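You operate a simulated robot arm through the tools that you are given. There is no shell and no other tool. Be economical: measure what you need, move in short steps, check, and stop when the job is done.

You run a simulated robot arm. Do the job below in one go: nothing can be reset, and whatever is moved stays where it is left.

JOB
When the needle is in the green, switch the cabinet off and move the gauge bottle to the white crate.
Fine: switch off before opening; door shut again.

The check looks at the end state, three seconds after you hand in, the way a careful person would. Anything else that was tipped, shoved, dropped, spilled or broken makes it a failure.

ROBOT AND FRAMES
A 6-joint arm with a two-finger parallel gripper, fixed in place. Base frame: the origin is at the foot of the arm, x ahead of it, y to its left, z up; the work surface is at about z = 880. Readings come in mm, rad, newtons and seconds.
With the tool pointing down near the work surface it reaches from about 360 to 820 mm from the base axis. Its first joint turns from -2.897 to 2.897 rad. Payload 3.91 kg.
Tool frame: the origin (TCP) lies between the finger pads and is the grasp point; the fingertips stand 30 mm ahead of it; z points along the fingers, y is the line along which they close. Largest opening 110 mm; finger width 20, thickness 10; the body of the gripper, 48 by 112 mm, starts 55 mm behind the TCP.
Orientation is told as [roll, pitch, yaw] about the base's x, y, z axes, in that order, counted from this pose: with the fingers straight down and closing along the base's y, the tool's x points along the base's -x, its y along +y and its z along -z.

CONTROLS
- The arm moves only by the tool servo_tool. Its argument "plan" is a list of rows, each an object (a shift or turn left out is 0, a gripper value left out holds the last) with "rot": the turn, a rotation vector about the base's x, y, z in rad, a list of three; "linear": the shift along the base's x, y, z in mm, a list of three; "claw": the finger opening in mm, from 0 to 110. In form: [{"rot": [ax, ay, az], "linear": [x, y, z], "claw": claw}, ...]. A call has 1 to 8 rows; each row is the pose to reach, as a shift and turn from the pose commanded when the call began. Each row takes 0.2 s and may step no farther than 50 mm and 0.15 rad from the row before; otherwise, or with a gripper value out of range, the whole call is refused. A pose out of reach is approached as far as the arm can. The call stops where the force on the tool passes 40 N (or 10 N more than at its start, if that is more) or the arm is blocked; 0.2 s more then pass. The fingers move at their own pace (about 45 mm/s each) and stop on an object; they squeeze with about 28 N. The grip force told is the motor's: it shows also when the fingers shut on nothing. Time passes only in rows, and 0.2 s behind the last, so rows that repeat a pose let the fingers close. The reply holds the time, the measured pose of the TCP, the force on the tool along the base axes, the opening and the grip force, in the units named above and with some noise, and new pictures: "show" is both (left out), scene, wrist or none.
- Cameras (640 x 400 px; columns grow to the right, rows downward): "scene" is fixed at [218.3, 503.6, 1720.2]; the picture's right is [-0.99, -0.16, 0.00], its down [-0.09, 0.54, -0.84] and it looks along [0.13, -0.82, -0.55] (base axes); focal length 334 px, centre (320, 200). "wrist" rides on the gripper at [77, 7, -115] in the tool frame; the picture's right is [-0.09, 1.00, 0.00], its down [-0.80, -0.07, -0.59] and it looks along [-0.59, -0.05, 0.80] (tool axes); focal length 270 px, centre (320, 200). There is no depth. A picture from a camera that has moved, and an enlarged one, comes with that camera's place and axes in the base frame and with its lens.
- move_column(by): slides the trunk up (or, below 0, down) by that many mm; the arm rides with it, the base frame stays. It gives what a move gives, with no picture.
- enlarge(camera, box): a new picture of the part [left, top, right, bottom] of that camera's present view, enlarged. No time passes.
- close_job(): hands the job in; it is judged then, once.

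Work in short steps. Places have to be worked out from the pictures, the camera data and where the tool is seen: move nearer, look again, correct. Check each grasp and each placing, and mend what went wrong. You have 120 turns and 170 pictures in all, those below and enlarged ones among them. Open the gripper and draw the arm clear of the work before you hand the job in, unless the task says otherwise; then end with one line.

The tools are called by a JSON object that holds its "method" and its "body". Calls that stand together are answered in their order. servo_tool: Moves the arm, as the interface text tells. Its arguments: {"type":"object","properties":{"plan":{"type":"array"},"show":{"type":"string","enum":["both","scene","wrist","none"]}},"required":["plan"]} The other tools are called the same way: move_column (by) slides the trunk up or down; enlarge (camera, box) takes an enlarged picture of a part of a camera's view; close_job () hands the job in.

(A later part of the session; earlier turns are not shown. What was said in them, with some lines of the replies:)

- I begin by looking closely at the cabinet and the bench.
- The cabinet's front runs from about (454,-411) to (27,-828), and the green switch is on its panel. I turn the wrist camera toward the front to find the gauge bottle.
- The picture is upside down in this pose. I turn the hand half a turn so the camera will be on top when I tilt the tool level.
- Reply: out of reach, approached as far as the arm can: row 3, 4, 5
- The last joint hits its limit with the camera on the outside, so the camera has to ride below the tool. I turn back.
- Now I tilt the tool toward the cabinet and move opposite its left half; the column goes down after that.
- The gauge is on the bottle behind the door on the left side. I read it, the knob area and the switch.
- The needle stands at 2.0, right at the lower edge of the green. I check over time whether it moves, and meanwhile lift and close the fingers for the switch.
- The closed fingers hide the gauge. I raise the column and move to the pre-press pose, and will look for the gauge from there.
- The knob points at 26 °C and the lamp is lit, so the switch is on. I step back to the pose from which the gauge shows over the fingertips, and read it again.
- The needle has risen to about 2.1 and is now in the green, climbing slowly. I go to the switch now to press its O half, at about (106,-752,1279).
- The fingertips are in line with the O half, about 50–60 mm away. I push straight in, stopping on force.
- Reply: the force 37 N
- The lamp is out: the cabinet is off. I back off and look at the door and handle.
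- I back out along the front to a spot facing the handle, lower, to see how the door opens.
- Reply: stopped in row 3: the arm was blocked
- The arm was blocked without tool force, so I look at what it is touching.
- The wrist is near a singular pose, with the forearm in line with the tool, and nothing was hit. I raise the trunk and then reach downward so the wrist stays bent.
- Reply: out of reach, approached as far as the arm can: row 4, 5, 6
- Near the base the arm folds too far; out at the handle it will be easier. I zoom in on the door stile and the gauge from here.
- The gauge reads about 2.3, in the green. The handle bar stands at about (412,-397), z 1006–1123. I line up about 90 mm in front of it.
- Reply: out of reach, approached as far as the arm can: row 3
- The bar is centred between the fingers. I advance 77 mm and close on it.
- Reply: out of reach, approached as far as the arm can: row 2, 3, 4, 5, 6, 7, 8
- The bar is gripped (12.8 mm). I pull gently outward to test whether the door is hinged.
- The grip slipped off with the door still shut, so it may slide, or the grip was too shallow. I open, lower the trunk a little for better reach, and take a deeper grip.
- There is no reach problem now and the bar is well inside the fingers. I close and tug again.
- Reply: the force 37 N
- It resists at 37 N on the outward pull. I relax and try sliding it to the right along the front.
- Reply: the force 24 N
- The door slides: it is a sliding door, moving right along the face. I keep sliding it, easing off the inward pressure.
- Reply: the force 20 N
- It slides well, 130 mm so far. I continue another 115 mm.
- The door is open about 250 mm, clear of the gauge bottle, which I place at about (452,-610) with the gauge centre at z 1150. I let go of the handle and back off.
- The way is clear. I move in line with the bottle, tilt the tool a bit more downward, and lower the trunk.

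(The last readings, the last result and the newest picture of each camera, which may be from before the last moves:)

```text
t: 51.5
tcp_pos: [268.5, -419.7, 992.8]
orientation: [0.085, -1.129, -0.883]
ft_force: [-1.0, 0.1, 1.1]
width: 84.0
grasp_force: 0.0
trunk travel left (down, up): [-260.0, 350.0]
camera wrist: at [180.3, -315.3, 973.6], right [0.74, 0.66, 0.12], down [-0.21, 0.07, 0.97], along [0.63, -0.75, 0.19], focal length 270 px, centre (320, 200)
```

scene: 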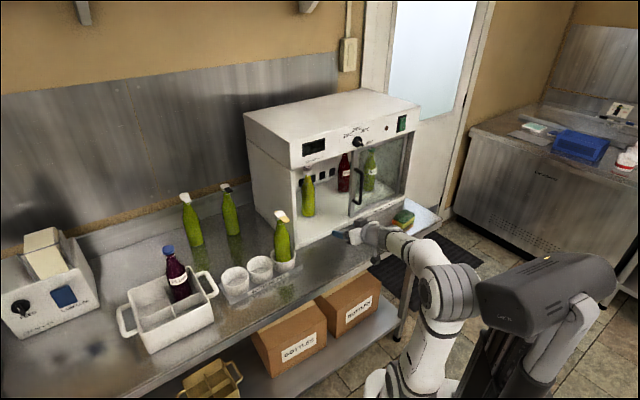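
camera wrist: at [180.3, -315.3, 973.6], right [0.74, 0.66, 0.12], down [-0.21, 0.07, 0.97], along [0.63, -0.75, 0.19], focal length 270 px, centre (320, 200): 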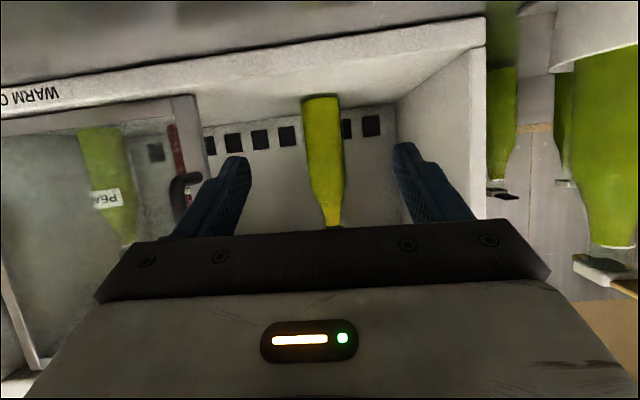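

The bottle is centred between the open fingers. I move in two-thirds of the way and look again.

{"method": "servo_tool", "body": {"plan": [{"linear": [30, -31, -3]}, {"linear": [60, -62, -6]}, {"linear": [90, -94, -8]}, {"linear": [120, -125, -8]}], "show": "both"}}

```text
t: 52.5
tcp_pos: [386.8, -546.7, 982.5]
orientation: [0.086, -1.13, -0.887]
ft_force: [0.3, 0.8, 0.4]
width: 84.1
grasp_force: 0.0
trunk travel left (down, up): [-260.0, 350.0]
camera wrist: at [298.9, -441.3, 961.5], right [0.74, 0.66, 0.12], down [-0.21, 0.07, 0.97], along [0.63, -0.75, 0.19], focal length 270 px, centre (320, 200)
```

scene: 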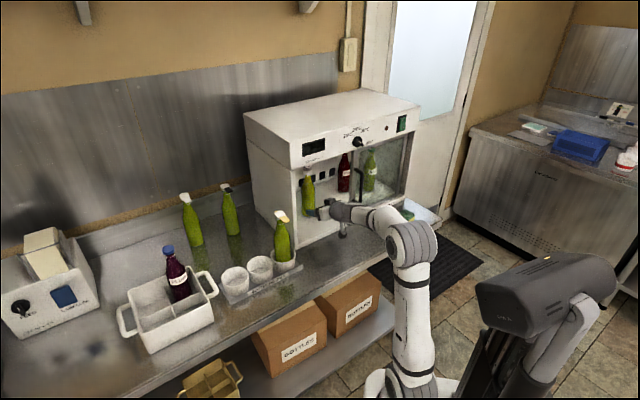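
wrist: 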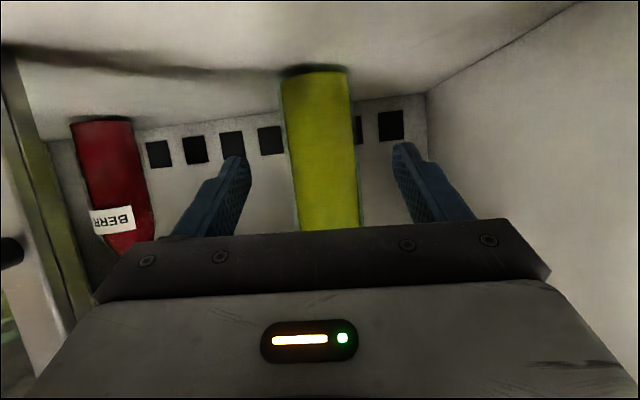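

The bottle stays centred. I go the last 88 mm and close gently on it.

{"method": "servo_tool", "body": {"plan": [{"linear": [20, -20, 0]}, {"linear": [40, -41, 0]}, {"linear": [52, -53, 0]}, {"linear": [62, -63, 0]}, {"linear": [62, -63, 0], "claw": 30}, {"linear": [62, -63, 0], "claw": 30}, {"linear": [62, -63, 0]}, {"linear": [62, -63, 0]}], "show": "wrist"}}

```text
t: 54.3
tcp_pos: [448.4, -609.1, 986.9]
orientation: [0.084, -1.13, -0.886]
ft_force: [-0.7, -2.5, 2.3]
width: 59.0
grasp_force: 28.1
trunk travel left (down, up): [-260.0, 350.0]
camera wrist: at [360.1, -503.8, 965.3], right [0.74, 0.66, 0.12], down [-0.21, 0.07, 0.97], along [0.63, -0.75, 0.19], focal length 270 px, centre (320, 200)
```

wrist: 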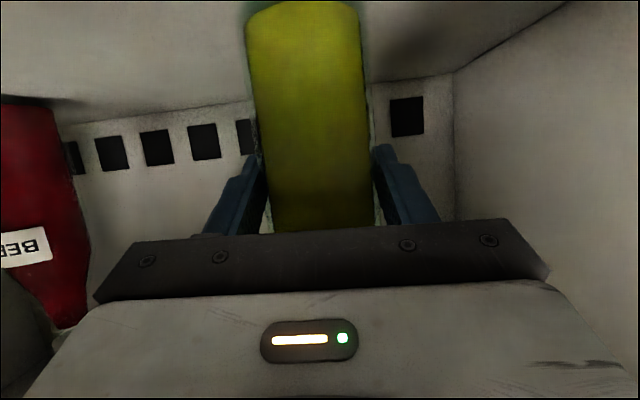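

The bottle is held (59 mm wide). I lift it 25 mm, which clears the sill and stays under the header, and check.

{"method": "servo_tool", "body": {"plan": [{"linear": [0, 0, 8]}, {"linear": [0, 0, 17]}, {"linear": [0, 0, 25]}, {"linear": [0, 0, 25]}], "show": "both"}}

{"method": "enlarge", "body": {"camera": "scene", "box": [270, 130, 390, 250]}}

```text
t: 55.3
tcp_pos: [450.3, -610.6, 1010.9]
orientation: [0.086, -1.129, -0.886]
ft_force: [1.0, -0.2, -6.5]
width: 58.7
grasp_force: 28.3
trunk travel left (down, up): [-260.0, 350.0]
camera wrist: at [362.5, -505.0, 990.1], right [0.74, 0.66, 0.12], down [-0.21, 0.07, 0.97], along [0.63, -0.75, 0.19], focal length 270 px, centre (320, 200)
```

scene: 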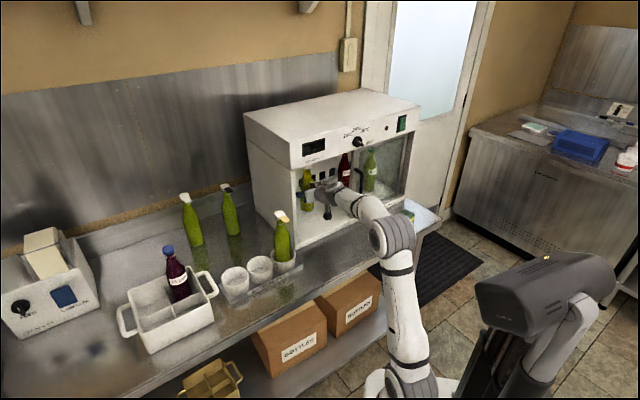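
wrist: 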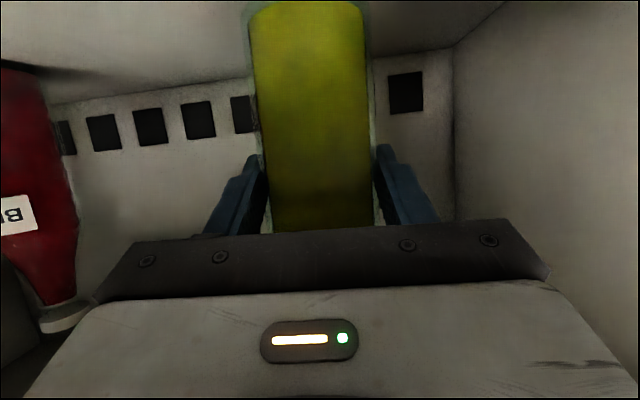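

```text
3.33 times, centred on (330, 190) of scene
camera zoom: at [218.3, 503.6, 1720.2], right [-0.99, -0.16, 0.0], down [-0.09, 0.54, -0.84], along [0.13, -0.82, -0.55], focal length 1113 px, centre (287, 233)
```

zoom: 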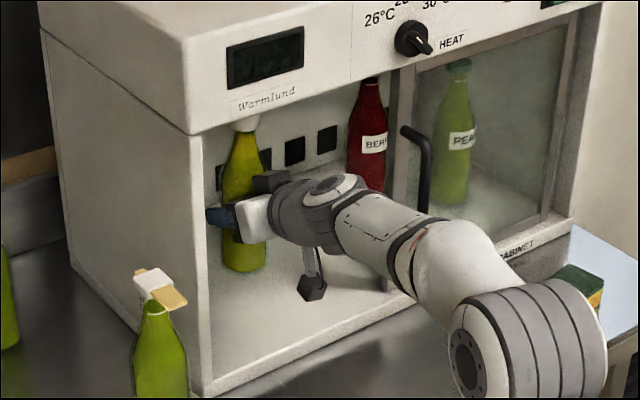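

It is lifted level and clear. I draw it straight out.

{"method": "servo_tool", "body": {"plan": [{"linear": [-14, 14, 0]}, {"linear": [-38, 38, 0]}, {"linear": [-64, 64, 0]}, {"linear": [-90, 91, 0]}, {"linear": [-116, 118, 0]}, {"linear": [-142, 145, 0]}, {"linear": [-168, 171, 0]}, {"linear": [-190, 193, 0]}], "show": "both"}}

```text
t: 57.1
tcp_pos: [261.5, -414.0, 1011.0]
orientation: [0.086, -1.128, -0.886]
ft_force: [-0.1, -0.3, -6.6]
width: 59.2
grasp_force: 28.1
trunk travel left (down, up): [-260.0, 350.0]
camera wrist: at [173.0, -310.0, 989.7], right [0.74, 0.66, 0.12], down [-0.21, 0.07, 0.97], along [0.63, -0.75, 0.19], focal length 270 px, centre (320, 200)
```

scene: 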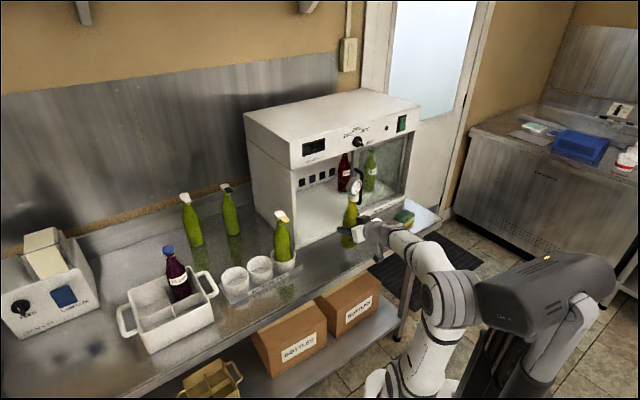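
wrist: 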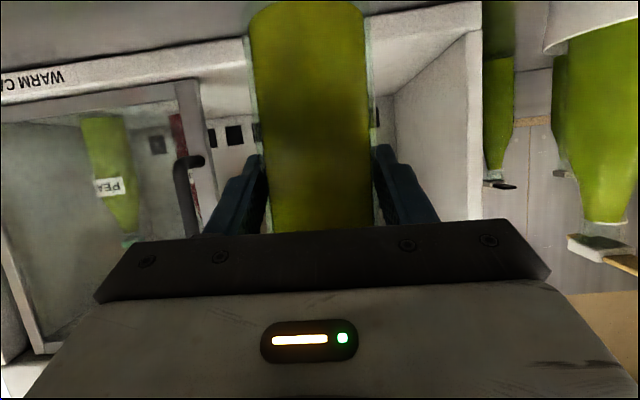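

The bottle is out. Now I study the crate's compartments.

{"method": "enlarge", "body": {"camera": "scene", "box": [105, 235, 230, 365]}}

{"method": "enlarge", "body": {"camera": "scene", "box": [200, 200, 310, 310]}}

```text
3.08 times, centred on (168, 300) of scene
camera zoom: at [218.3, 503.6, 1720.2], right [-0.99, -0.16, 0.0], down [-0.09, 0.54, -0.84], along [0.13, -0.82, -0.55], focal length 1028 px, centre (789, -108)
```

zoom: 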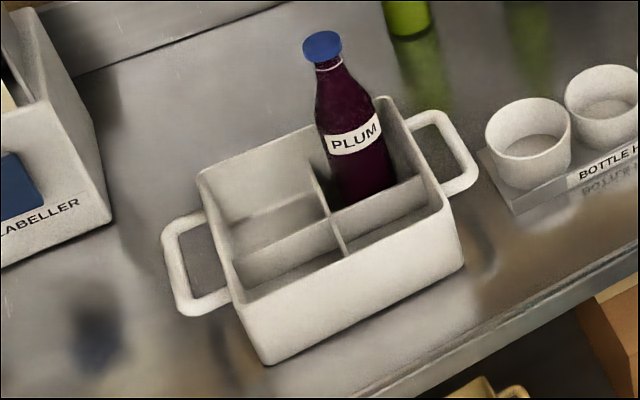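

```text
3.64 times, centred on (255, 255) of scene
camera zoom: at [218.3, 503.6, 1720.2], right [-0.99, -0.16, 0.0], down [-0.09, 0.54, -0.84], along [0.13, -0.82, -0.55], focal length 1215 px, centre (556, 0)
```

zoom: 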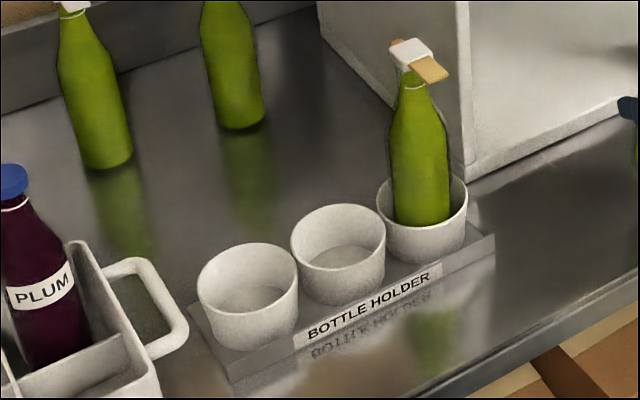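

The grip sits only about 75 mm above the bottle's base, which is too low for the roughly 90 mm deep crate. I will set the bottle on the clear bench here and take it again higher, so I lower it until it is just above the bench.

{"method": "servo_tool", "body": {"plan": [{"linear": [0, 0, -15]}, {"linear": [0, 0, -30]}, {"linear": [0, 0, -40]}, {"linear": [0, 0, -45]}], "show": "both"}}

{"method": "enlarge", "body": {"camera": "scene", "box": [310, 170, 430, 270]}}

```text
t: 58.1
tcp_pos: [259.3, -414.8, 964.3]
orientation: [0.084, -1.129, -0.884]
ft_force: [-0.9, -0.8, -5.9]
width: 59.1
grasp_force: 28.3
trunk travel left (down, up): [-260.0, 350.0]
camera wrist: at [172.9, -309.7, 943.8], right [0.74, 0.66, 0.12], down [-0.21, 0.07, 0.97], along [0.63, -0.75, 0.19], focal length 270 px, centre (320, 200)
```

scene: 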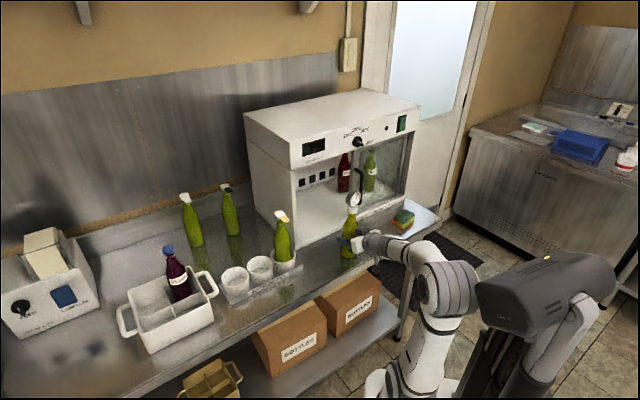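
wrist: 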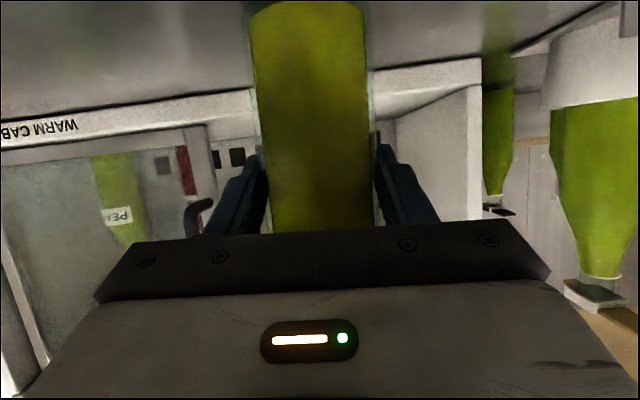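

```text
4.00 times, centred on (370, 220) of scene
camera zoom: at [218.3, 503.6, 1720.2], right [-0.99, -0.16, 0.0], down [-0.09, 0.54, -0.84], along [0.13, -0.82, -0.55], focal length 1336 px, centre (120, 120)
```

zoom: 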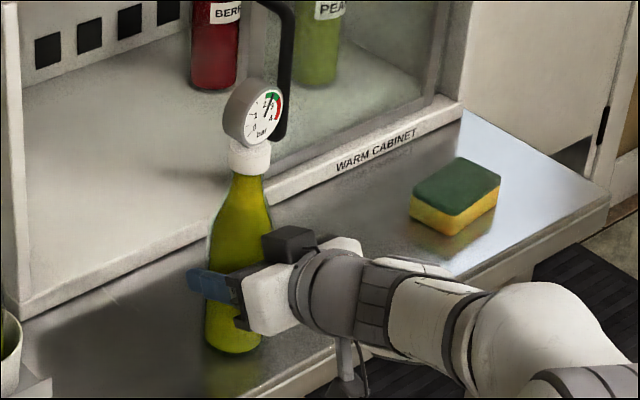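

The bottle is just above the bench. I lower it in small steps and watch the vertical force.

{"method": "servo_tool", "body": {"plan": [{"linear": [0, 0, -2]}, {"linear": [0, 0, -4]}, {"linear": [0, 0, -6]}], "show": "none"}}

{"method": "servo_tool", "body": {"plan": [{"linear": [0, 0, -1.5]}, {"linear": [0, 0, -3]}], "show": "none"}}

```text
t: 58.9
tcp_pos: [259.7, -415.7, 962.3]
orientation: [0.083, -1.135, -0.881]
ft_force: [-1.3, 1.5, 10.7]
width: 59.0
grasp_force: 28.4
trunk travel left (down, up): [-260.0, 350.0]
```

```text
t: 59.5
tcp_pos: [259.3, -415.2, 958.8]
orientation: [0.084, -1.133, -0.883]
ft_force: [0.6, 0.1, 19.9]
width: 58.5
grasp_force: 28.1
trunk travel left (down, up): [-260.0, 350.0]
```

It is standing on the bench. I ease off, open, rise 29 mm and regrip higher.

{"method": "servo_tool", "body": {"plan": [{"linear": [0, 0, 3]}, {"linear": [0, 0, 3], "claw": 84}, {"linear": [0, 0, 3]}, {"linear": [0, 0, 3]}, {"linear": [0, 0, 12]}, {"linear": [0, 0, 22]}, {"linear": [0, 0, 31]}], "show": "both"}}

{"method": "enlarge", "body": {"camera": "scene", "box": [310, 170, 430, 270]}}

```text
t: 61.1
tcp_pos: [260.4, -415.1, 987.1]
orientation: [0.085, -1.129, -0.887]
ft_force: [0.2, -0.1, -0.6]
width: 84.0
grasp_force: 0.2
trunk travel left (down, up): [-260.0, 350.0]
camera wrist: at [171.9, -310.2, 967.0], right [0.74, 0.66, 0.12], down [-0.21, 0.07, 0.97], along [0.63, -0.75, 0.19], focal length 270 px, centre (320, 200)
```

scene: 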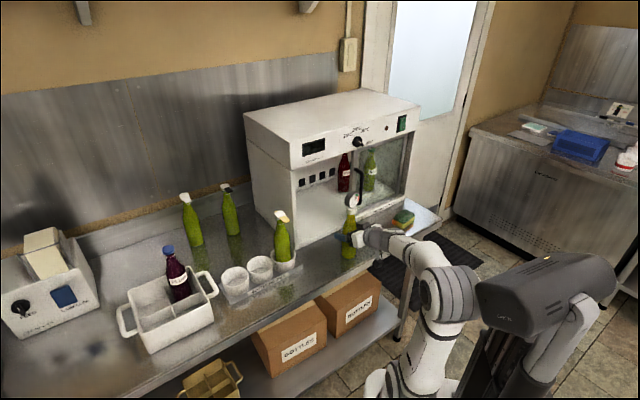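
wrist: 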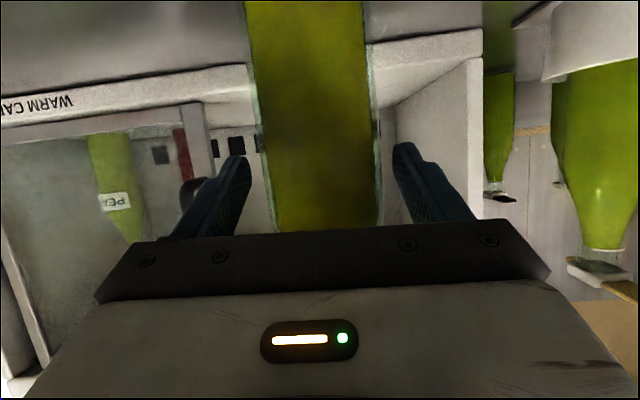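

```text
4.00 times, centred on (370, 220) of scene
camera zoom: at [218.3, 503.6, 1720.2], right [-0.99, -0.16, 0.0], down [-0.09, 0.54, -0.84], along [0.13, -0.82, -0.55], focal length 1336 px, centre (120, 120)
```

zoom: 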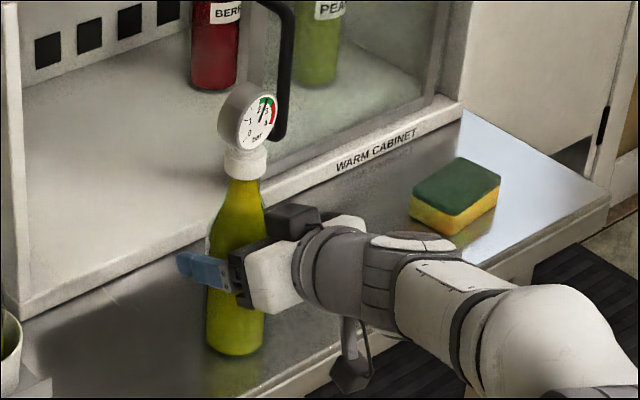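

The bottle stands upright, and the fingers are now just below the shoulder. I rise 5 mm more, close and lift.

{"method": "servo_tool", "body": {"plan": [{"linear": [0, 0, 5]}, {"linear": [0, 0, 5], "claw": 30}, {"linear": [0, 0, 5]}, {"linear": [0, 0, 5]}, {"linear": [0, 0, 5]}, {"linear": [0, 0, 15]}, {"linear": [0, 0, 30]}, {"linear": [0, 0, 30]}], "show": "both"}}

```text
t: 62.9
tcp_pos: [259.7, -416.6, 1016.6]
orientation: [0.086, -1.13, -0.885]
ft_force: [0.3, -0.9, -6.1]
width: 58.7
grasp_force: 27.7
trunk travel left (down, up): [-260.0, 350.0]
camera wrist: at [171.7, -310.8, 996.5], right [0.74, 0.66, 0.12], down [-0.21, 0.07, 0.97], along [0.63, -0.75, 0.19], focal length 270 px, centre (320, 200)
```

scene: 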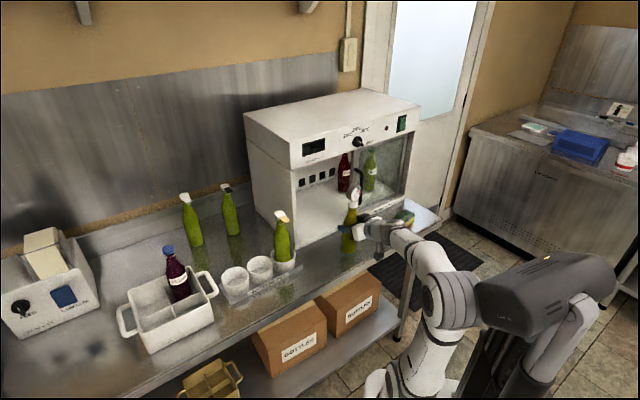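
wrist: 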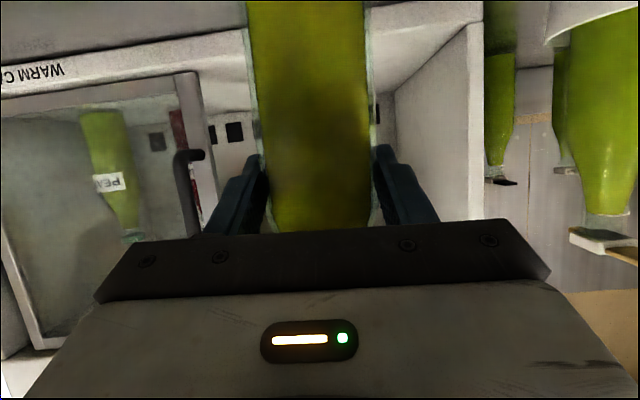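

The regrip is good, about 112 mm above the base. I raise the trunk so the bottle passes over everything, then swing to the crate.

{"method": "move_column", "body": {"by": 225}}

{"method": "servo_tool", "body": {"plan": [{"rot": [0, 0, 0.04], "linear": [15, 13, 0]}, {"rot": [0, 0, 0.1], "linear": [45, 38, 0]}, {"rot": [0, 0, 0.16], "linear": [75, 64, 0]}, {"rot": [0, 0, 0.22], "linear": [105, 90, 0]}, {"rot": [0, 0, 0.28], "linear": [135, 115, 0]}, {"rot": [0, 0, 0.34], "linear": [165, 141, 0]}, {"rot": [0, 0, 0.4], "linear": [195, 166, 0]}, {"rot": [0, 0, 0.44], "linear": [210, 179, 0]}], "show": "scene"}}

```text
t: 65.2
tcp_pos: [260.3, -415.9, 1242.1]
orientation: [0.084, -1.128, -0.884]
ft_force: [0.9, -0.5, -6.9]
width: 58.4
grasp_force: 28.1
trunk travel left (down, up): [-485.0, 125.0]
```

```text
t: 67.0
tcp_pos: [472.7, -238.7, 1242.0]
orientation: [0.086, -1.129, -0.445]
ft_force: [0.8, -0.3, -7.0]
width: 58.5
grasp_force: 27.6
trunk travel left (down, up): [-485.0, 125.0]
```

scene: 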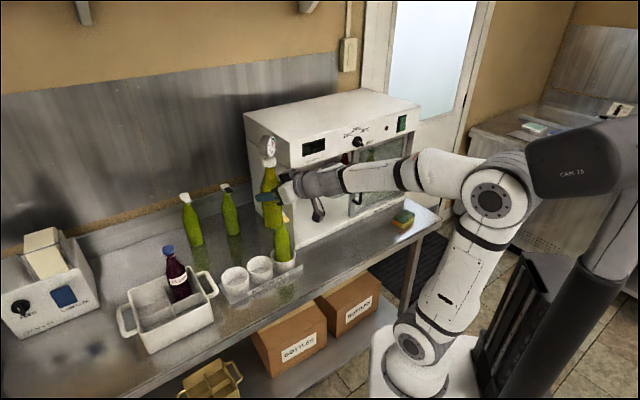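

The bottle is safe and high. I continue toward the crate.

{"method": "servo_tool", "body": {"plan": [{"rot": [0, 0, 0.04], "linear": [18, 17, 0]}, {"rot": [0, 0, 0.09], "linear": [48, 46, 0]}, {"rot": [0, 0, 0.14], "linear": [80, 77, 0]}, {"rot": [0, 0, 0.19], "linear": [112, 108, 0]}, {"rot": [0, 0, 0.24], "linear": [144, 139, 0]}, {"rot": [0, 0, 0.29], "linear": [176, 170, 0]}, {"rot": [0, 0, 0.34], "linear": [208, 201, 0]}, {"rot": [0, 0, 0.35], "linear": [227, 219, 0]}], "show": "both"}}

```text
t: 68.8
tcp_pos: [698.6, -14.7, 1242.1]
orientation: [0.084, -1.128, -0.094]
ft_force: [-0.6, -1.4, -7.1]
width: 58.9
grasp_force: 27.9
trunk travel left (down, up): [-485.0, 125.0]
camera wrist: at [563.1, -4.1, 1221.4], right [0.06, 0.99, 0.12], down [-0.2, -0.1, 0.97], along [0.98, -0.08, 0.19], focal length 270 px, centre (320, 200)
```

scene: 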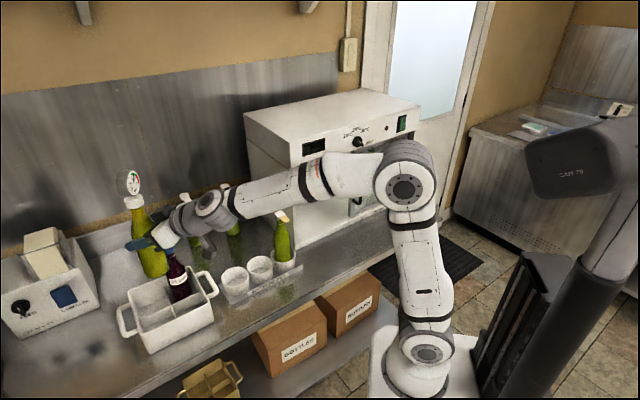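
wrist: 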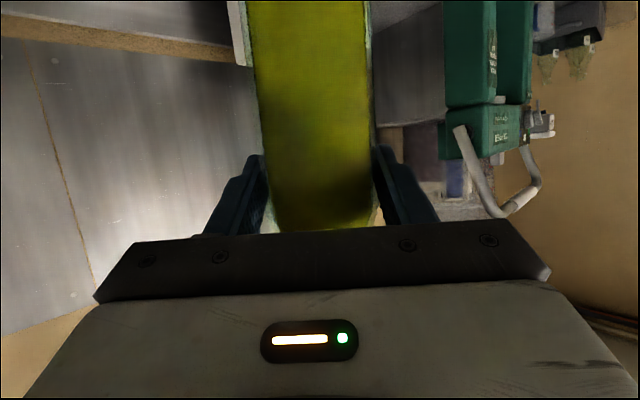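

I move over the near-left cell, centre about (750,1), and lower to 35 mm above the rim to check alignment.

{"method": "servo_tool", "body": {"plan": [{"linear": [25, 8, 0]}, {"linear": [47, 16, 0]}], "show": "none"}}

{"method": "move_column", "body": {"by": -130}}

{"method": "servo_tool", "body": {"plan": [{"linear": [0, 0, 0]}], "show": "both"}}

{"method": "enlarge", "body": {"camera": "scene", "box": [90, 210, 240, 360]}}

```text
t: 69.4
tcp_pos: [745.1, -0.5, 1242.6]
orientation: [0.087, -1.129, -0.097]
ft_force: [-0.2, -0.6, -6.9]
width: 58.5
grasp_force: 27.5
trunk travel left (down, up): [-485.0, 125.0]
```

```text
t: 71.0
tcp_pos: [744.0, -1.1, 1113.3]
orientation: [0.086, -1.128, -0.097]
ft_force: [0.7, 0.0, -6.0]
width: 58.7
grasp_force: 27.3
trunk travel left (down, up): [-355.0, 255.0]
```

```text
t: 71.4
tcp_pos: [744.3, -0.5, 1113.8]
orientation: [0.084, -1.129, -0.097]
ft_force: [0.1, 0.4, -5.9]
width: 58.8
grasp_force: 28.4
trunk travel left (down, up): [-355.0, 255.0]
camera wrist: at [609.4, 10.7, 1093.0], right [0.06, 0.99, 0.12], down [-0.2, -0.1, 0.97], along [0.98, -0.08, 0.19], focal length 270 px, centre (320, 200)
```

scene: 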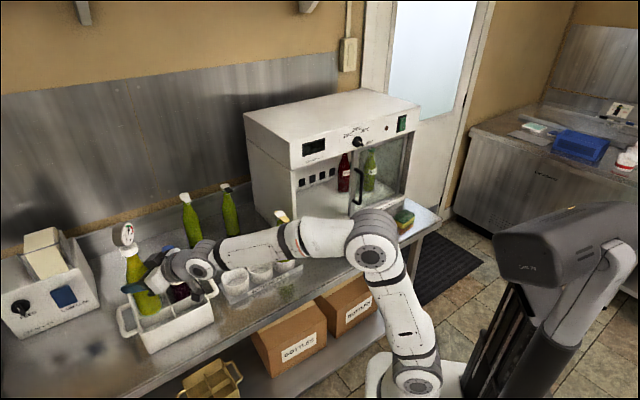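
wrist: 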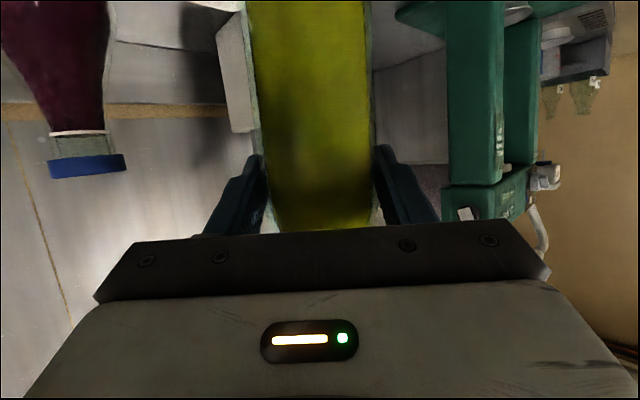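

```text
2.67 times, centred on (165, 285) of scene
camera zoom: at [218.3, 503.6, 1720.2], right [-0.99, -0.16, 0.0], down [-0.09, 0.54, -0.84], along [0.13, -0.82, -0.55], focal length 891 px, centre (733, -27)
```

zoom: 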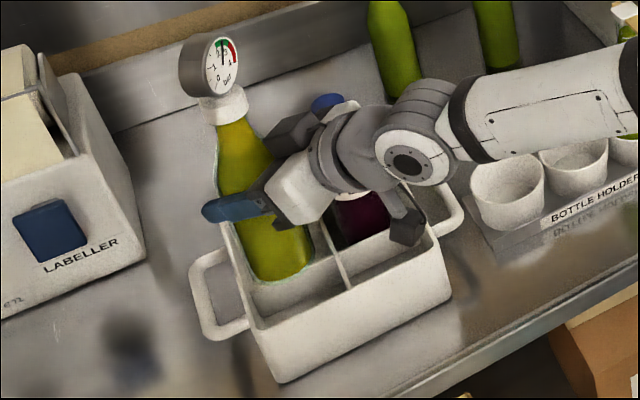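

The bottle lines up over the cell and clears the plum bottle. I lower it inside partway and check.

{"method": "move_column", "body": {"by": -65}}

{"method": "servo_tool", "body": {"plan": [{"linear": [0, 0, 0]}], "show": "both"}}

{"method": "enlarge", "body": {"camera": "scene", "box": [90, 210, 240, 360]}}

```text
t: 72.5
tcp_pos: [744.0, -0.4, 1049.5]
orientation: [0.086, -1.131, -0.096]
ft_force: [1.0, 0.2, -6.6]
width: 58.7
grasp_force: 27.7
trunk travel left (down, up): [-290.0, 320.0]
```

```text
t: 72.9
tcp_pos: [744.9, -0.2, 1049.1]
orientation: [0.084, -1.129, -0.096]
ft_force: [-0.1, 0.8, -5.8]
width: 58.7
grasp_force: 28.3
trunk travel left (down, up): [-290.0, 320.0]
camera wrist: at [609.3, 10.8, 1028.0], right [0.06, 0.99, 0.12], down [-0.2, -0.1, 0.97], along [0.98, -0.08, 0.19], focal length 270 px, centre (320, 200)
```

scene: 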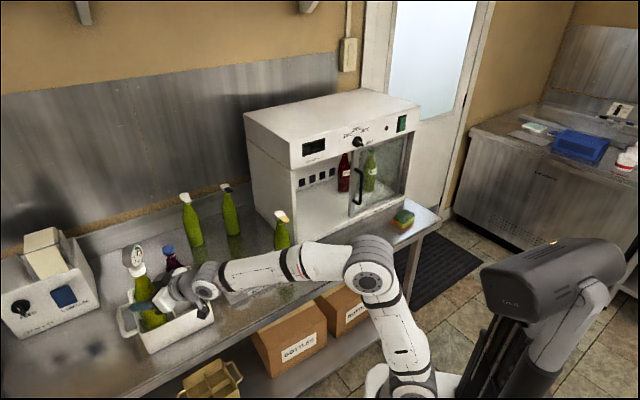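
wrist: 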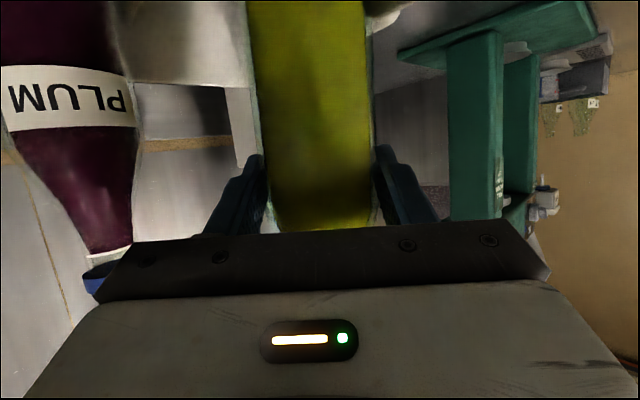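

```text
2.67 times, centred on (165, 285) of scene
camera zoom: at [218.3, 503.6, 1720.2], right [-0.99, -0.16, 0.0], down [-0.09, 0.54, -0.84], along [0.13, -0.82, -0.55], focal length 891 px, centre (733, -27)
```

zoom: 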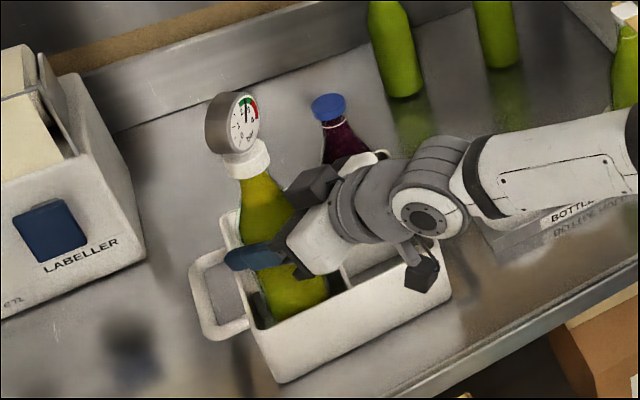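

It enters the cell without contact. I go down another 38 mm.

{"method": "move_column", "body": {"by": -38}}

{"method": "servo_tool", "body": {"plan": [{"linear": [0, 0, -2]}, {"linear": [0, 0, -4]}], "show": "none"}}

```text
t: 73.7
tcp_pos: [743.6, -0.2, 1011.6]
orientation: [0.085, -1.13, -0.097]
ft_force: [-0.1, 0.4, -6.8]
width: 58.7
grasp_force: 27.6
trunk travel left (down, up): [-252.0, 358.0]
```

```text
t: 74.3
tcp_pos: [746.5, -0.0, 1005.2]
orientation: [0.086, -1.129, -0.095]
ft_force: [0.8, 0.5, -6.6]
width: 58.5
grasp_force: 28.0
trunk travel left (down, up): [-252.0, 358.0]
```

{"method": "servo_tool", "body": {"plan": [{"linear": [0, 0, -2]}, {"linear": [0, 0, -4]}], "show": "none"}}

{"method": "servo_tool", "body": {"plan": [{"linear": [0, 0, -2]}, {"linear": [0, 0, -4]}], "show": "both"}}

{"method": "enlarge", "body": {"camera": "scene", "box": [90, 210, 240, 360]}}

```text
t: 74.9
tcp_pos: [744.9, 0.1, 1002.0]
orientation: [0.085, -1.129, -0.094]
ft_force: [-0.1, -0.1, -7.5]
width: 58.7
grasp_force: 28.2
trunk travel left (down, up): [-252.0, 358.0]
```

```text
t: 75.5
tcp_pos: [742.6, -1.9, 1000.7]
orientation: [0.087, -1.134, -0.094]
ft_force: [1.3, -0.6, 1.1]
width: 59.1
grasp_force: 28.4
trunk travel left (down, up): [-252.0, 358.0]
camera wrist: at [608.7, 10.9, 979.1], right [0.06, 0.99, 0.12], down [-0.2, -0.1, 0.97], along [0.98, -0.08, 0.19], focal length 270 px, centre (320, 200)
```

scene: 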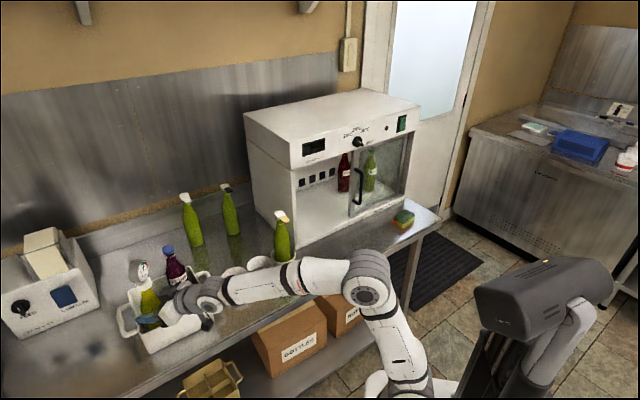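
wrist: 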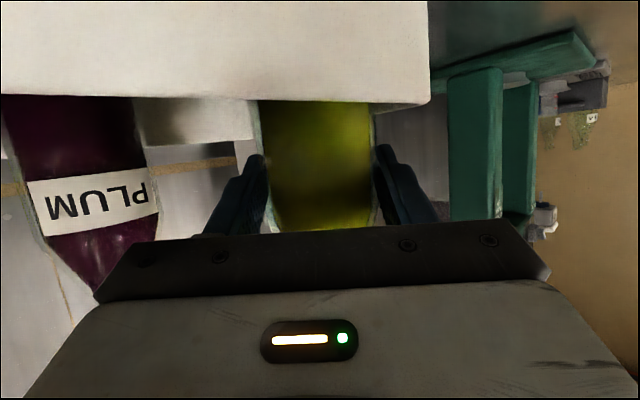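

```text
2.67 times, centred on (165, 285) of scene
camera zoom: at [218.3, 503.6, 1720.2], right [-0.99, -0.16, 0.0], down [-0.09, 0.54, -0.84], along [0.13, -0.82, -0.55], focal length 891 px, centre (733, -27)
```

zoom: 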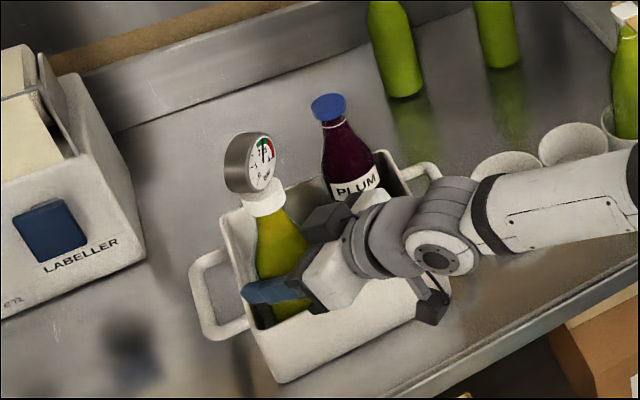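

The bottle is touching the cell floor (weight taken up, base z≈889). I press 1 mm more, open the fingers and check before leaving.

{"method": "servo_tool", "body": {"plan": [{"linear": [0, 0, -1]}, {"linear": [0, 0, -1], "claw": 66}, {"linear": [0, 0, 1], "claw": 82}, {"linear": [0, 0, 3]}, {"linear": [0, 0, 3]}], "show": "both"}}

{"method": "enlarge", "body": {"camera": "scene", "box": [90, 210, 240, 360]}}

```text
t: 76.7
tcp_pos: [745.9, -0.3, 1003.1]
orientation: [0.085, -1.129, -0.094]
ft_force: [-0.2, 0.1, -0.8]
width: 81.8
grasp_force: 0.0
trunk travel left (down, up): [-252.0, 358.0]
camera wrist: at [609.6, 11.4, 981.7], right [0.06, 0.99, 0.12], down [-0.2, -0.1, 0.97], along [0.98, -0.08, 0.19], focal length 270 px, centre (320, 200)
```

scene: 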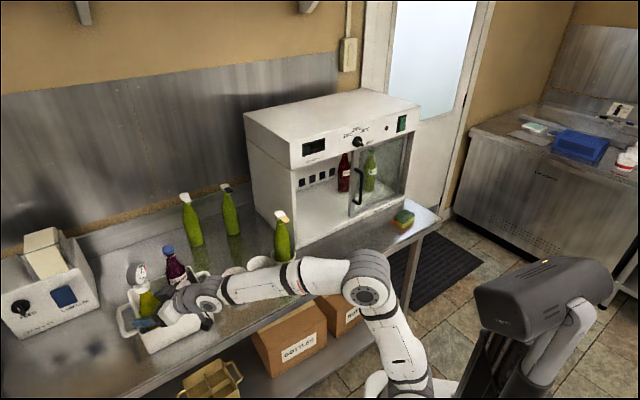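
wrist: 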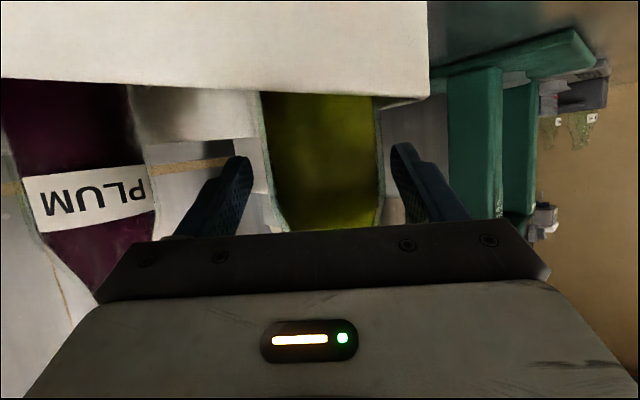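

```text
2.67 times, centred on (165, 285) of scene
camera zoom: at [218.3, 503.6, 1720.2], right [-0.99, -0.16, 0.0], down [-0.09, 0.54, -0.84], along [0.13, -0.82, -0.55], focal length 891 px, centre (733, -27)
```

zoom: 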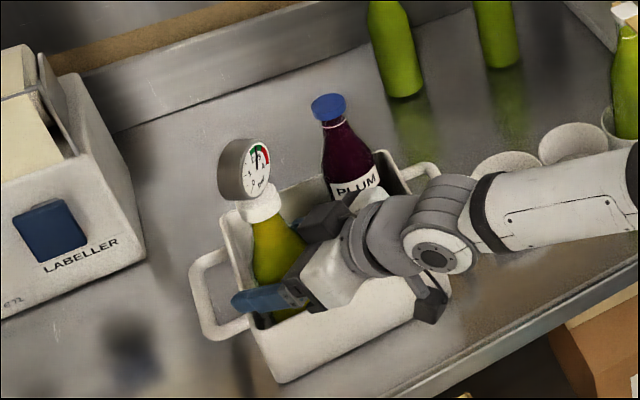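

The bottle stands in its cell. I rise straight up with the trunk.

{"method": "move_column", "body": {"by": 230}}

{"method": "servo_tool", "body": {"plan": [{"rot": [0, 0, -0.01], "linear": [-19, -17, 0]}, {"rot": [0, 0, -0.06], "linear": [-48, -46, 0]}, {"rot": [0, 0, -0.11], "linear": [-80, -77, 0]}, {"rot": [0, 0, -0.16], "linear": [-112, -108, 0]}, {"rot": [0, 0, -0.21], "linear": [-144, -139, 0]}, {"rot": [0, 0, -0.26], "linear": [-176, -170, 0]}, {"rot": [0, 0, -0.31], "linear": [-208, -201, 0]}, {"rot": [0, 0, -0.35], "linear": [-230, -221, 0]}], "show": "scene"}}

{"method": "enlarge", "body": {"camera": "scene", "box": [90, 210, 240, 360]}}

```text
t: 79.1
tcp_pos: [744.4, -0.7, 1231.5]
orientation: [0.085, -1.13, -0.097]
ft_force: [0.2, 0.2, 1.7]
width: 81.9
grasp_force: 0.0
trunk travel left (down, up): [-482.0, 128.0]
```

```text
t: 80.9
tcp_pos: [515.0, -223.7, 1233.1]
orientation: [0.089, -1.132, -0.447]
ft_force: [-0.3, 0.7, -0.6]
width: 82.0
grasp_force: 0.1
trunk travel left (down, up): [-482.0, 128.0]
```

scene: 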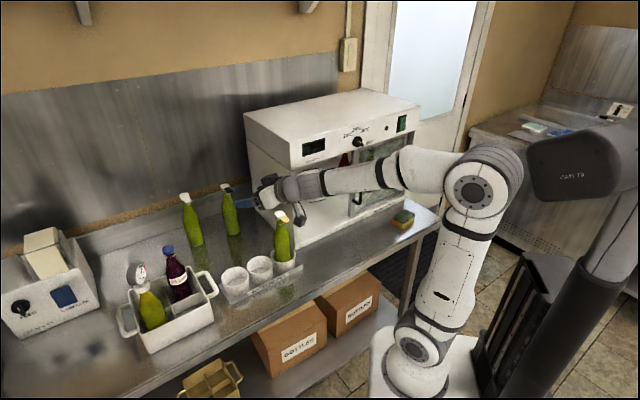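

```text
2.67 times, centred on (165, 285) of scene
camera zoom: at [218.3, 503.6, 1720.2], right [-0.99, -0.16, 0.0], down [-0.09, 0.54, -0.84], along [0.13, -0.82, -0.55], focal length 891 px, centre (733, -27)
```

zoom: 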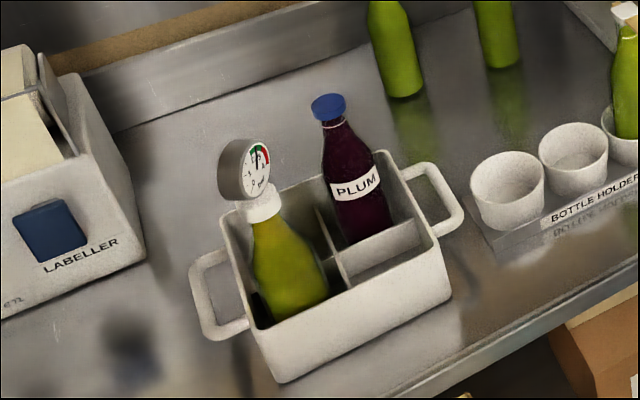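

The gauge bottle stands in the crate next to the untouched plum bottle. Now I go back to close the door, retracing to a spot in front of the handle.

{"method": "servo_tool", "body": {"plan": [{"rot": [0, 0, -0.06], "linear": [-30, -24, 0]}, {"rot": [0, 0, -0.12], "linear": [-62, -49, 0]}, {"rot": [0, 0, -0.18], "linear": [-94, -74, 0]}, {"rot": [0, 0, -0.24], "linear": [-126, -99, 0]}, {"rot": [0, 0, -0.3], "linear": [-158, -124, 0]}, {"rot": [0, 0, -0.36], "linear": [-190, -149, 0]}, {"rot": [0, 0, -0.42], "linear": [-222, -174, 0]}, {"rot": [0, 0, -0.44], "linear": [-245, -192, 0]}], "show": "none"}}

{"method": "servo_tool", "body": {"plan": [{"rot": [-0.03, -0.03, 0], "linear": [-40, -15, 0], "claw": 50}, {"rot": [-0.06, -0.06, 0], "linear": [-80, -35, 0]}, {"rot": [-0.085, -0.085, 0], "linear": [-110, -50, 0]}, {"rot": [-0.085, -0.085, 0], "linear": [-134, -63, 0]}], "show": "none"}}

{"method": "move_column", "body": {"by": -155}}

{"method": "servo_tool", "body": {"plan": [{"linear": [0, 0, 0]}], "show": "both"}}

```text
t: 82.7
tcp_pos: [270.4, -415.9, 1233.9]
orientation: [0.086, -1.13, -0.887]
ft_force: [-0.8, 0.3, 0.0]
width: 81.7
grasp_force: 0.0
trunk travel left (down, up): [-482.0, 128.0]
```

```text
t: 83.7
tcp_pos: [134.6, -476.4, 1235.2]
orientation: [0.125, -1.25, -0.924]
ft_force: [0.0, 0.6, -0.1]
width: 50.1
grasp_force: 0.0
trunk travel left (down, up): [-482.0, 128.0]
```

```text
t: 85.5
tcp_pos: [135.7, -477.7, 1079.4]
orientation: [0.125, -1.25, -0.921]
ft_force: [-0.3, 0.3, 0.5]
width: 50.0
grasp_force: 0.0
trunk travel left (down, up): [-327.0, 283.0]
```

```text
t: 85.9
tcp_pos: [134.8, -476.2, 1079.5]
orientation: [0.125, -1.25, -0.92]
ft_force: [-0.7, 0.9, 0.1]
width: 50.0
grasp_force: 0.0
trunk travel left (down, up): [-327.0, 283.0]
camera wrist: at [50.0, -374.2, 1042.6], right [0.73, 0.67, 0.12], down [-0.29, 0.15, 0.94], along [0.61, -0.73, 0.31], focal length 270 px, centre (320, 200)
```

scene: 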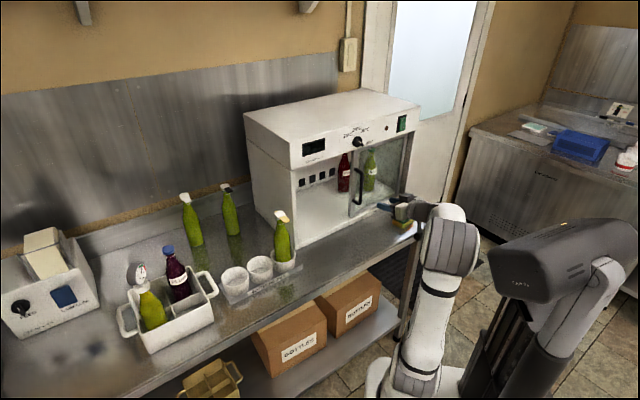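
wrist: 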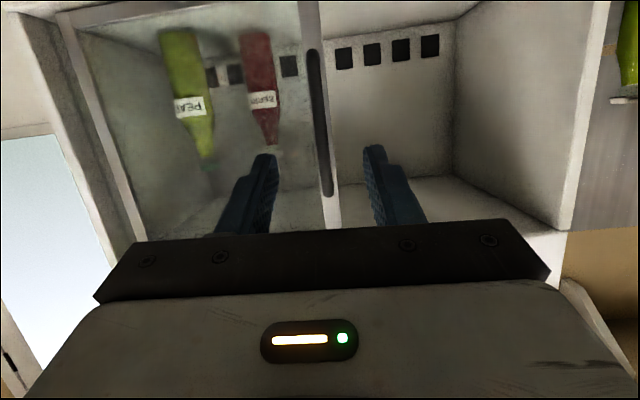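

The handle is centred between the fingers again. I advance to the earlier grip point and close on it.

{"method": "servo_tool", "body": {"plan": [{"linear": [30, -32, -3]}, {"linear": [55, -59, -5]}, {"linear": [75, -80, -5]}, {"linear": [88, -94, -5]}, {"linear": [88, -94, -5], "claw": 0}, {"linear": [88, -94, -5]}, {"linear": [88, -94, -5]}, {"linear": [88, -94, -5]}], "show": "none"}}

```text
t: 87.7
tcp_pos: [224.8, -571.7, 1074.9]
orientation: [0.119, -1.251, -0.914]
ft_force: [3.2, -2.4, -0.2]
width: 13.5
grasp_force: 45.1
trunk travel left (down, up): [-327.0, 283.0]
```

The bar is gripped. I slide the door back to the left.

{"method": "servo_tool", "body": {"plan": [{"linear": [10, 10, 0]}, {"linear": [28, 28, 0]}, {"linear": [46, 46, 0]}, {"linear": [64, 64, 0]}, {"linear": [82, 82, 0]}, {"linear": [96, 95, 0]}], "show": "none"}}

{"method": "servo_tool", "body": {"plan": [{"linear": [14, 14, 0]}, {"linear": [32, 31, 0]}, {"linear": [50, 48, 0]}, {"linear": [66, 64, 0]}], "show": "wrist"}}

```text
t: 89.1
tcp_pos: [320.3, -473.7, 1075.6]
orientation: [0.12, -1.25, -0.916]
ft_force: [11.2, -9.0, 12.4]
width: 13.6
grasp_force: 44.6
trunk travel left (down, up): [-327.0, 283.0]
```

```text
t: 90.1
tcp_pos: [385.1, -409.2, 1074.4]
orientation: [0.118, -1.253, -0.915]
ft_force: [-1.3, 4.3, 17.9]
width: 13.2
grasp_force: 45.3
trunk travel left (down, up): [-327.0, 283.0]
camera wrist: at [299.8, -307.1, 1037.3], right [0.73, 0.67, 0.12], down [-0.3, 0.15, 0.94], along [0.61, -0.73, 0.31], focal length 270 px, centre (320, 200)
```

wrist: 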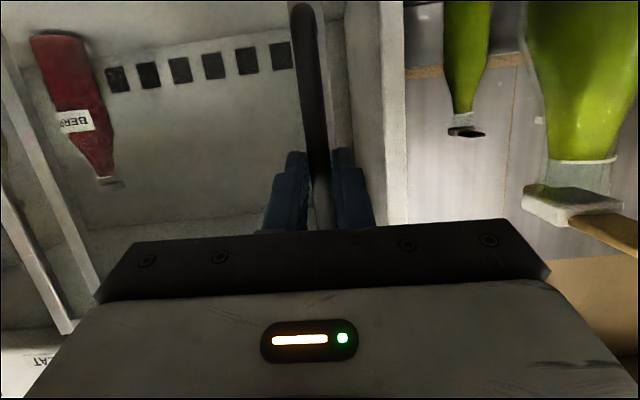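

About 25 mm are left. I move on in small steps until the door meets its stop.

{"method": "servo_tool", "body": {"plan": [{"linear": [5, 5, 0]}, {"linear": [10, 10, 0]}, {"linear": [14, 14, 0]}, {"linear": [17, 17, 0]}, {"linear": [20, 20, 0]}, {"linear": [22, 22, 0]}, {"linear": [24, 24, 0]}], "show": "both"}}

```text
t: 91.7
tcp_pos: [405.9, -388.8, 1074.1]
orientation: [0.131, -1.246, -0.928]
ft_force: [-15.8, -4.7, 4.4]
width: 13.3
grasp_force: 45.3
trunk travel left (down, up): [-327.0, 283.0]
camera wrist: at [320.9, -285.9, 1038.0], right [0.73, 0.67, 0.12], down [-0.29, 0.15, 0.94], along [0.61, -0.73, 0.31], focal length 270 px, centre (320, 200)
```

scene: 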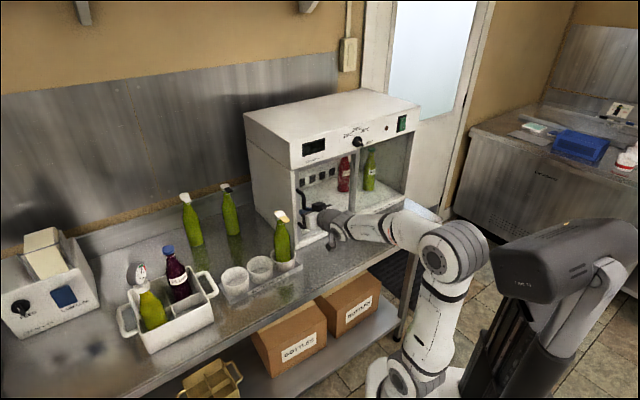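
wrist: 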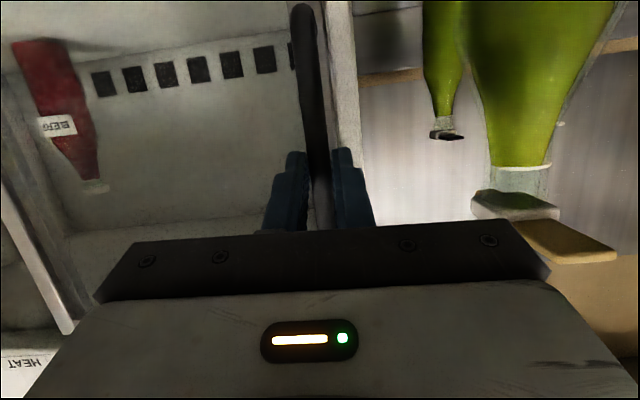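

The door meets its stop, with about 16 N of resistance at the original closed position. I release and back away to verify.

{"method": "servo_tool", "body": {"plan": [{"linear": [-2, -2, 0]}, {"linear": [-4, -4, 0], "claw": 50}, {"linear": [-4, -4, 0]}, {"linear": [-18, 10, 0]}, {"linear": [-45, 37, 0]}, {"linear": [-75, 67, 0]}, {"linear": [-105, 85, 0]}], "show": "both"}}

{"method": "enlarge", "body": {"camera": "scene", "box": [240, 90, 430, 250]}}

```text
t: 93.3
tcp_pos: [312.9, -305.4, 1049.6]
orientation: [0.139, -1.183, -0.917]
ft_force: [-0.1, 0.5, 0.4]
width: 50.0
grasp_force: 0.0
trunk travel left (down, up): [-327.0, 283.0]
camera wrist: at [224.5, -203.1, 1020.6], right [0.73, 0.67, 0.13], down [-0.26, 0.09, 0.96], along [0.64, -0.73, 0.24], focal length 270 px, centre (320, 200)
```

scene: 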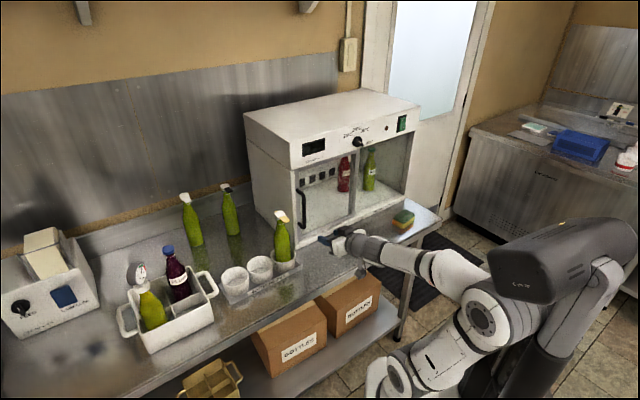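
wrist: 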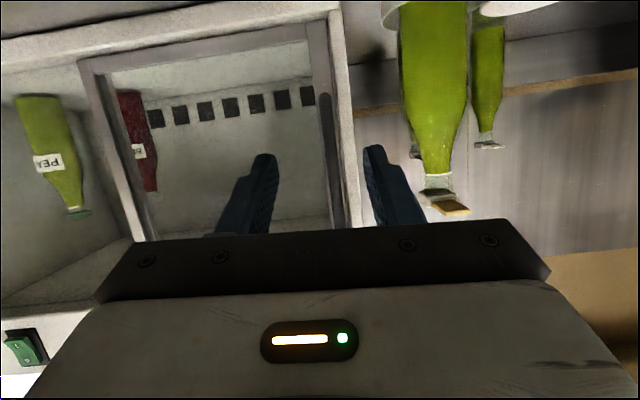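

```text
2.50 times, centred on (335, 170) of scene
camera zoom: at [218.3, 503.6, 1720.2], right [-0.99, -0.16, 0.0], down [-0.09, 0.54, -0.84], along [0.13, -0.82, -0.55], focal length 835 px, centre (282, 275)
```

zoom: 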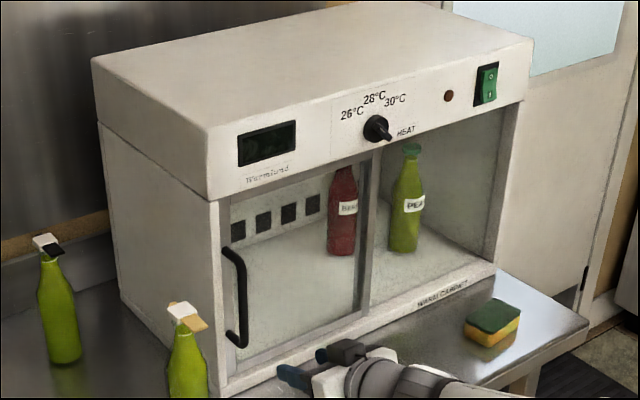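

The door is fully shut as at the start, and the display and lamp are off. I draw the arm clear and check the bottle once more.

{"method": "move_column", "body": {"by": 200}}

{"method": "servo_tool", "body": {"plan": [{"linear": [0, 0, 0], "claw": 100}, {"linear": [-10, 10, 0]}, {"linear": [-20, 20, 0]}], "show": "scene"}}

{"method": "enlarge", "body": {"camera": "scene", "box": [110, 250, 220, 350]}}

```text
t: 95.5
tcp_pos: [310.6, -308.9, 1251.0]
orientation: [0.136, -1.188, -0.922]
ft_force: [0.4, 0.6, 0.8]
width: 50.0
grasp_force: 0.0
trunk travel left (down, up): [-527.0, 83.0]
```

```text
t: 96.4
tcp_pos: [300.3, -300.0, 1218.0]
orientation: [0.164, -1.094, -0.937]
ft_force: [0.8, 0.7, -0.3]
width: 99.9
grasp_force: 0.0
trunk travel left (down, up): [-527.0, 83.0]
stopped in row 3: the arm was blocked; the commanded pose is now the measured one
```

scene: 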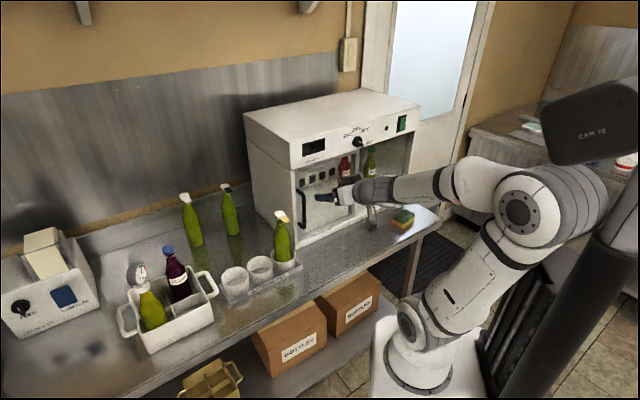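

```text
4.00 times, centred on (165, 300) of scene
camera zoom: at [218.3, 503.6, 1720.2], right [-0.99, -0.16, 0.0], down [-0.09, 0.54, -0.84], along [0.13, -0.82, -0.55], focal length 1336 px, centre (940, -200)
```

zoom: 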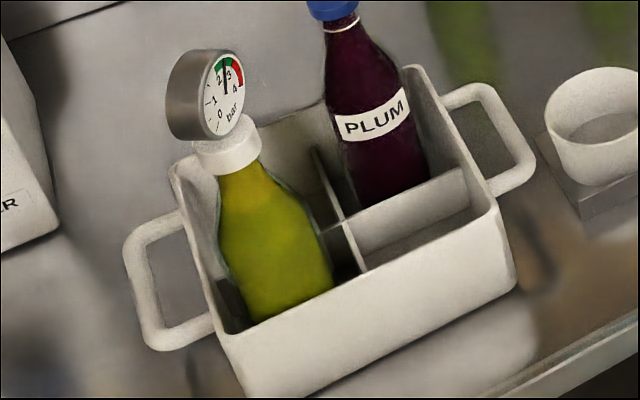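

Everything is in place: the bottle stands in the crate with its needle in the green, the cabinet is off, the door is shut, and the arm is clear. I hand the job in.

{"method": "close_job", "body": {}}

```text
The job is handed in.
```

I switched the cabinet off once the gauge needle was in the green, then moved the gauge bottle into the white crate and slid the door shut again, with nothing else disturbed.
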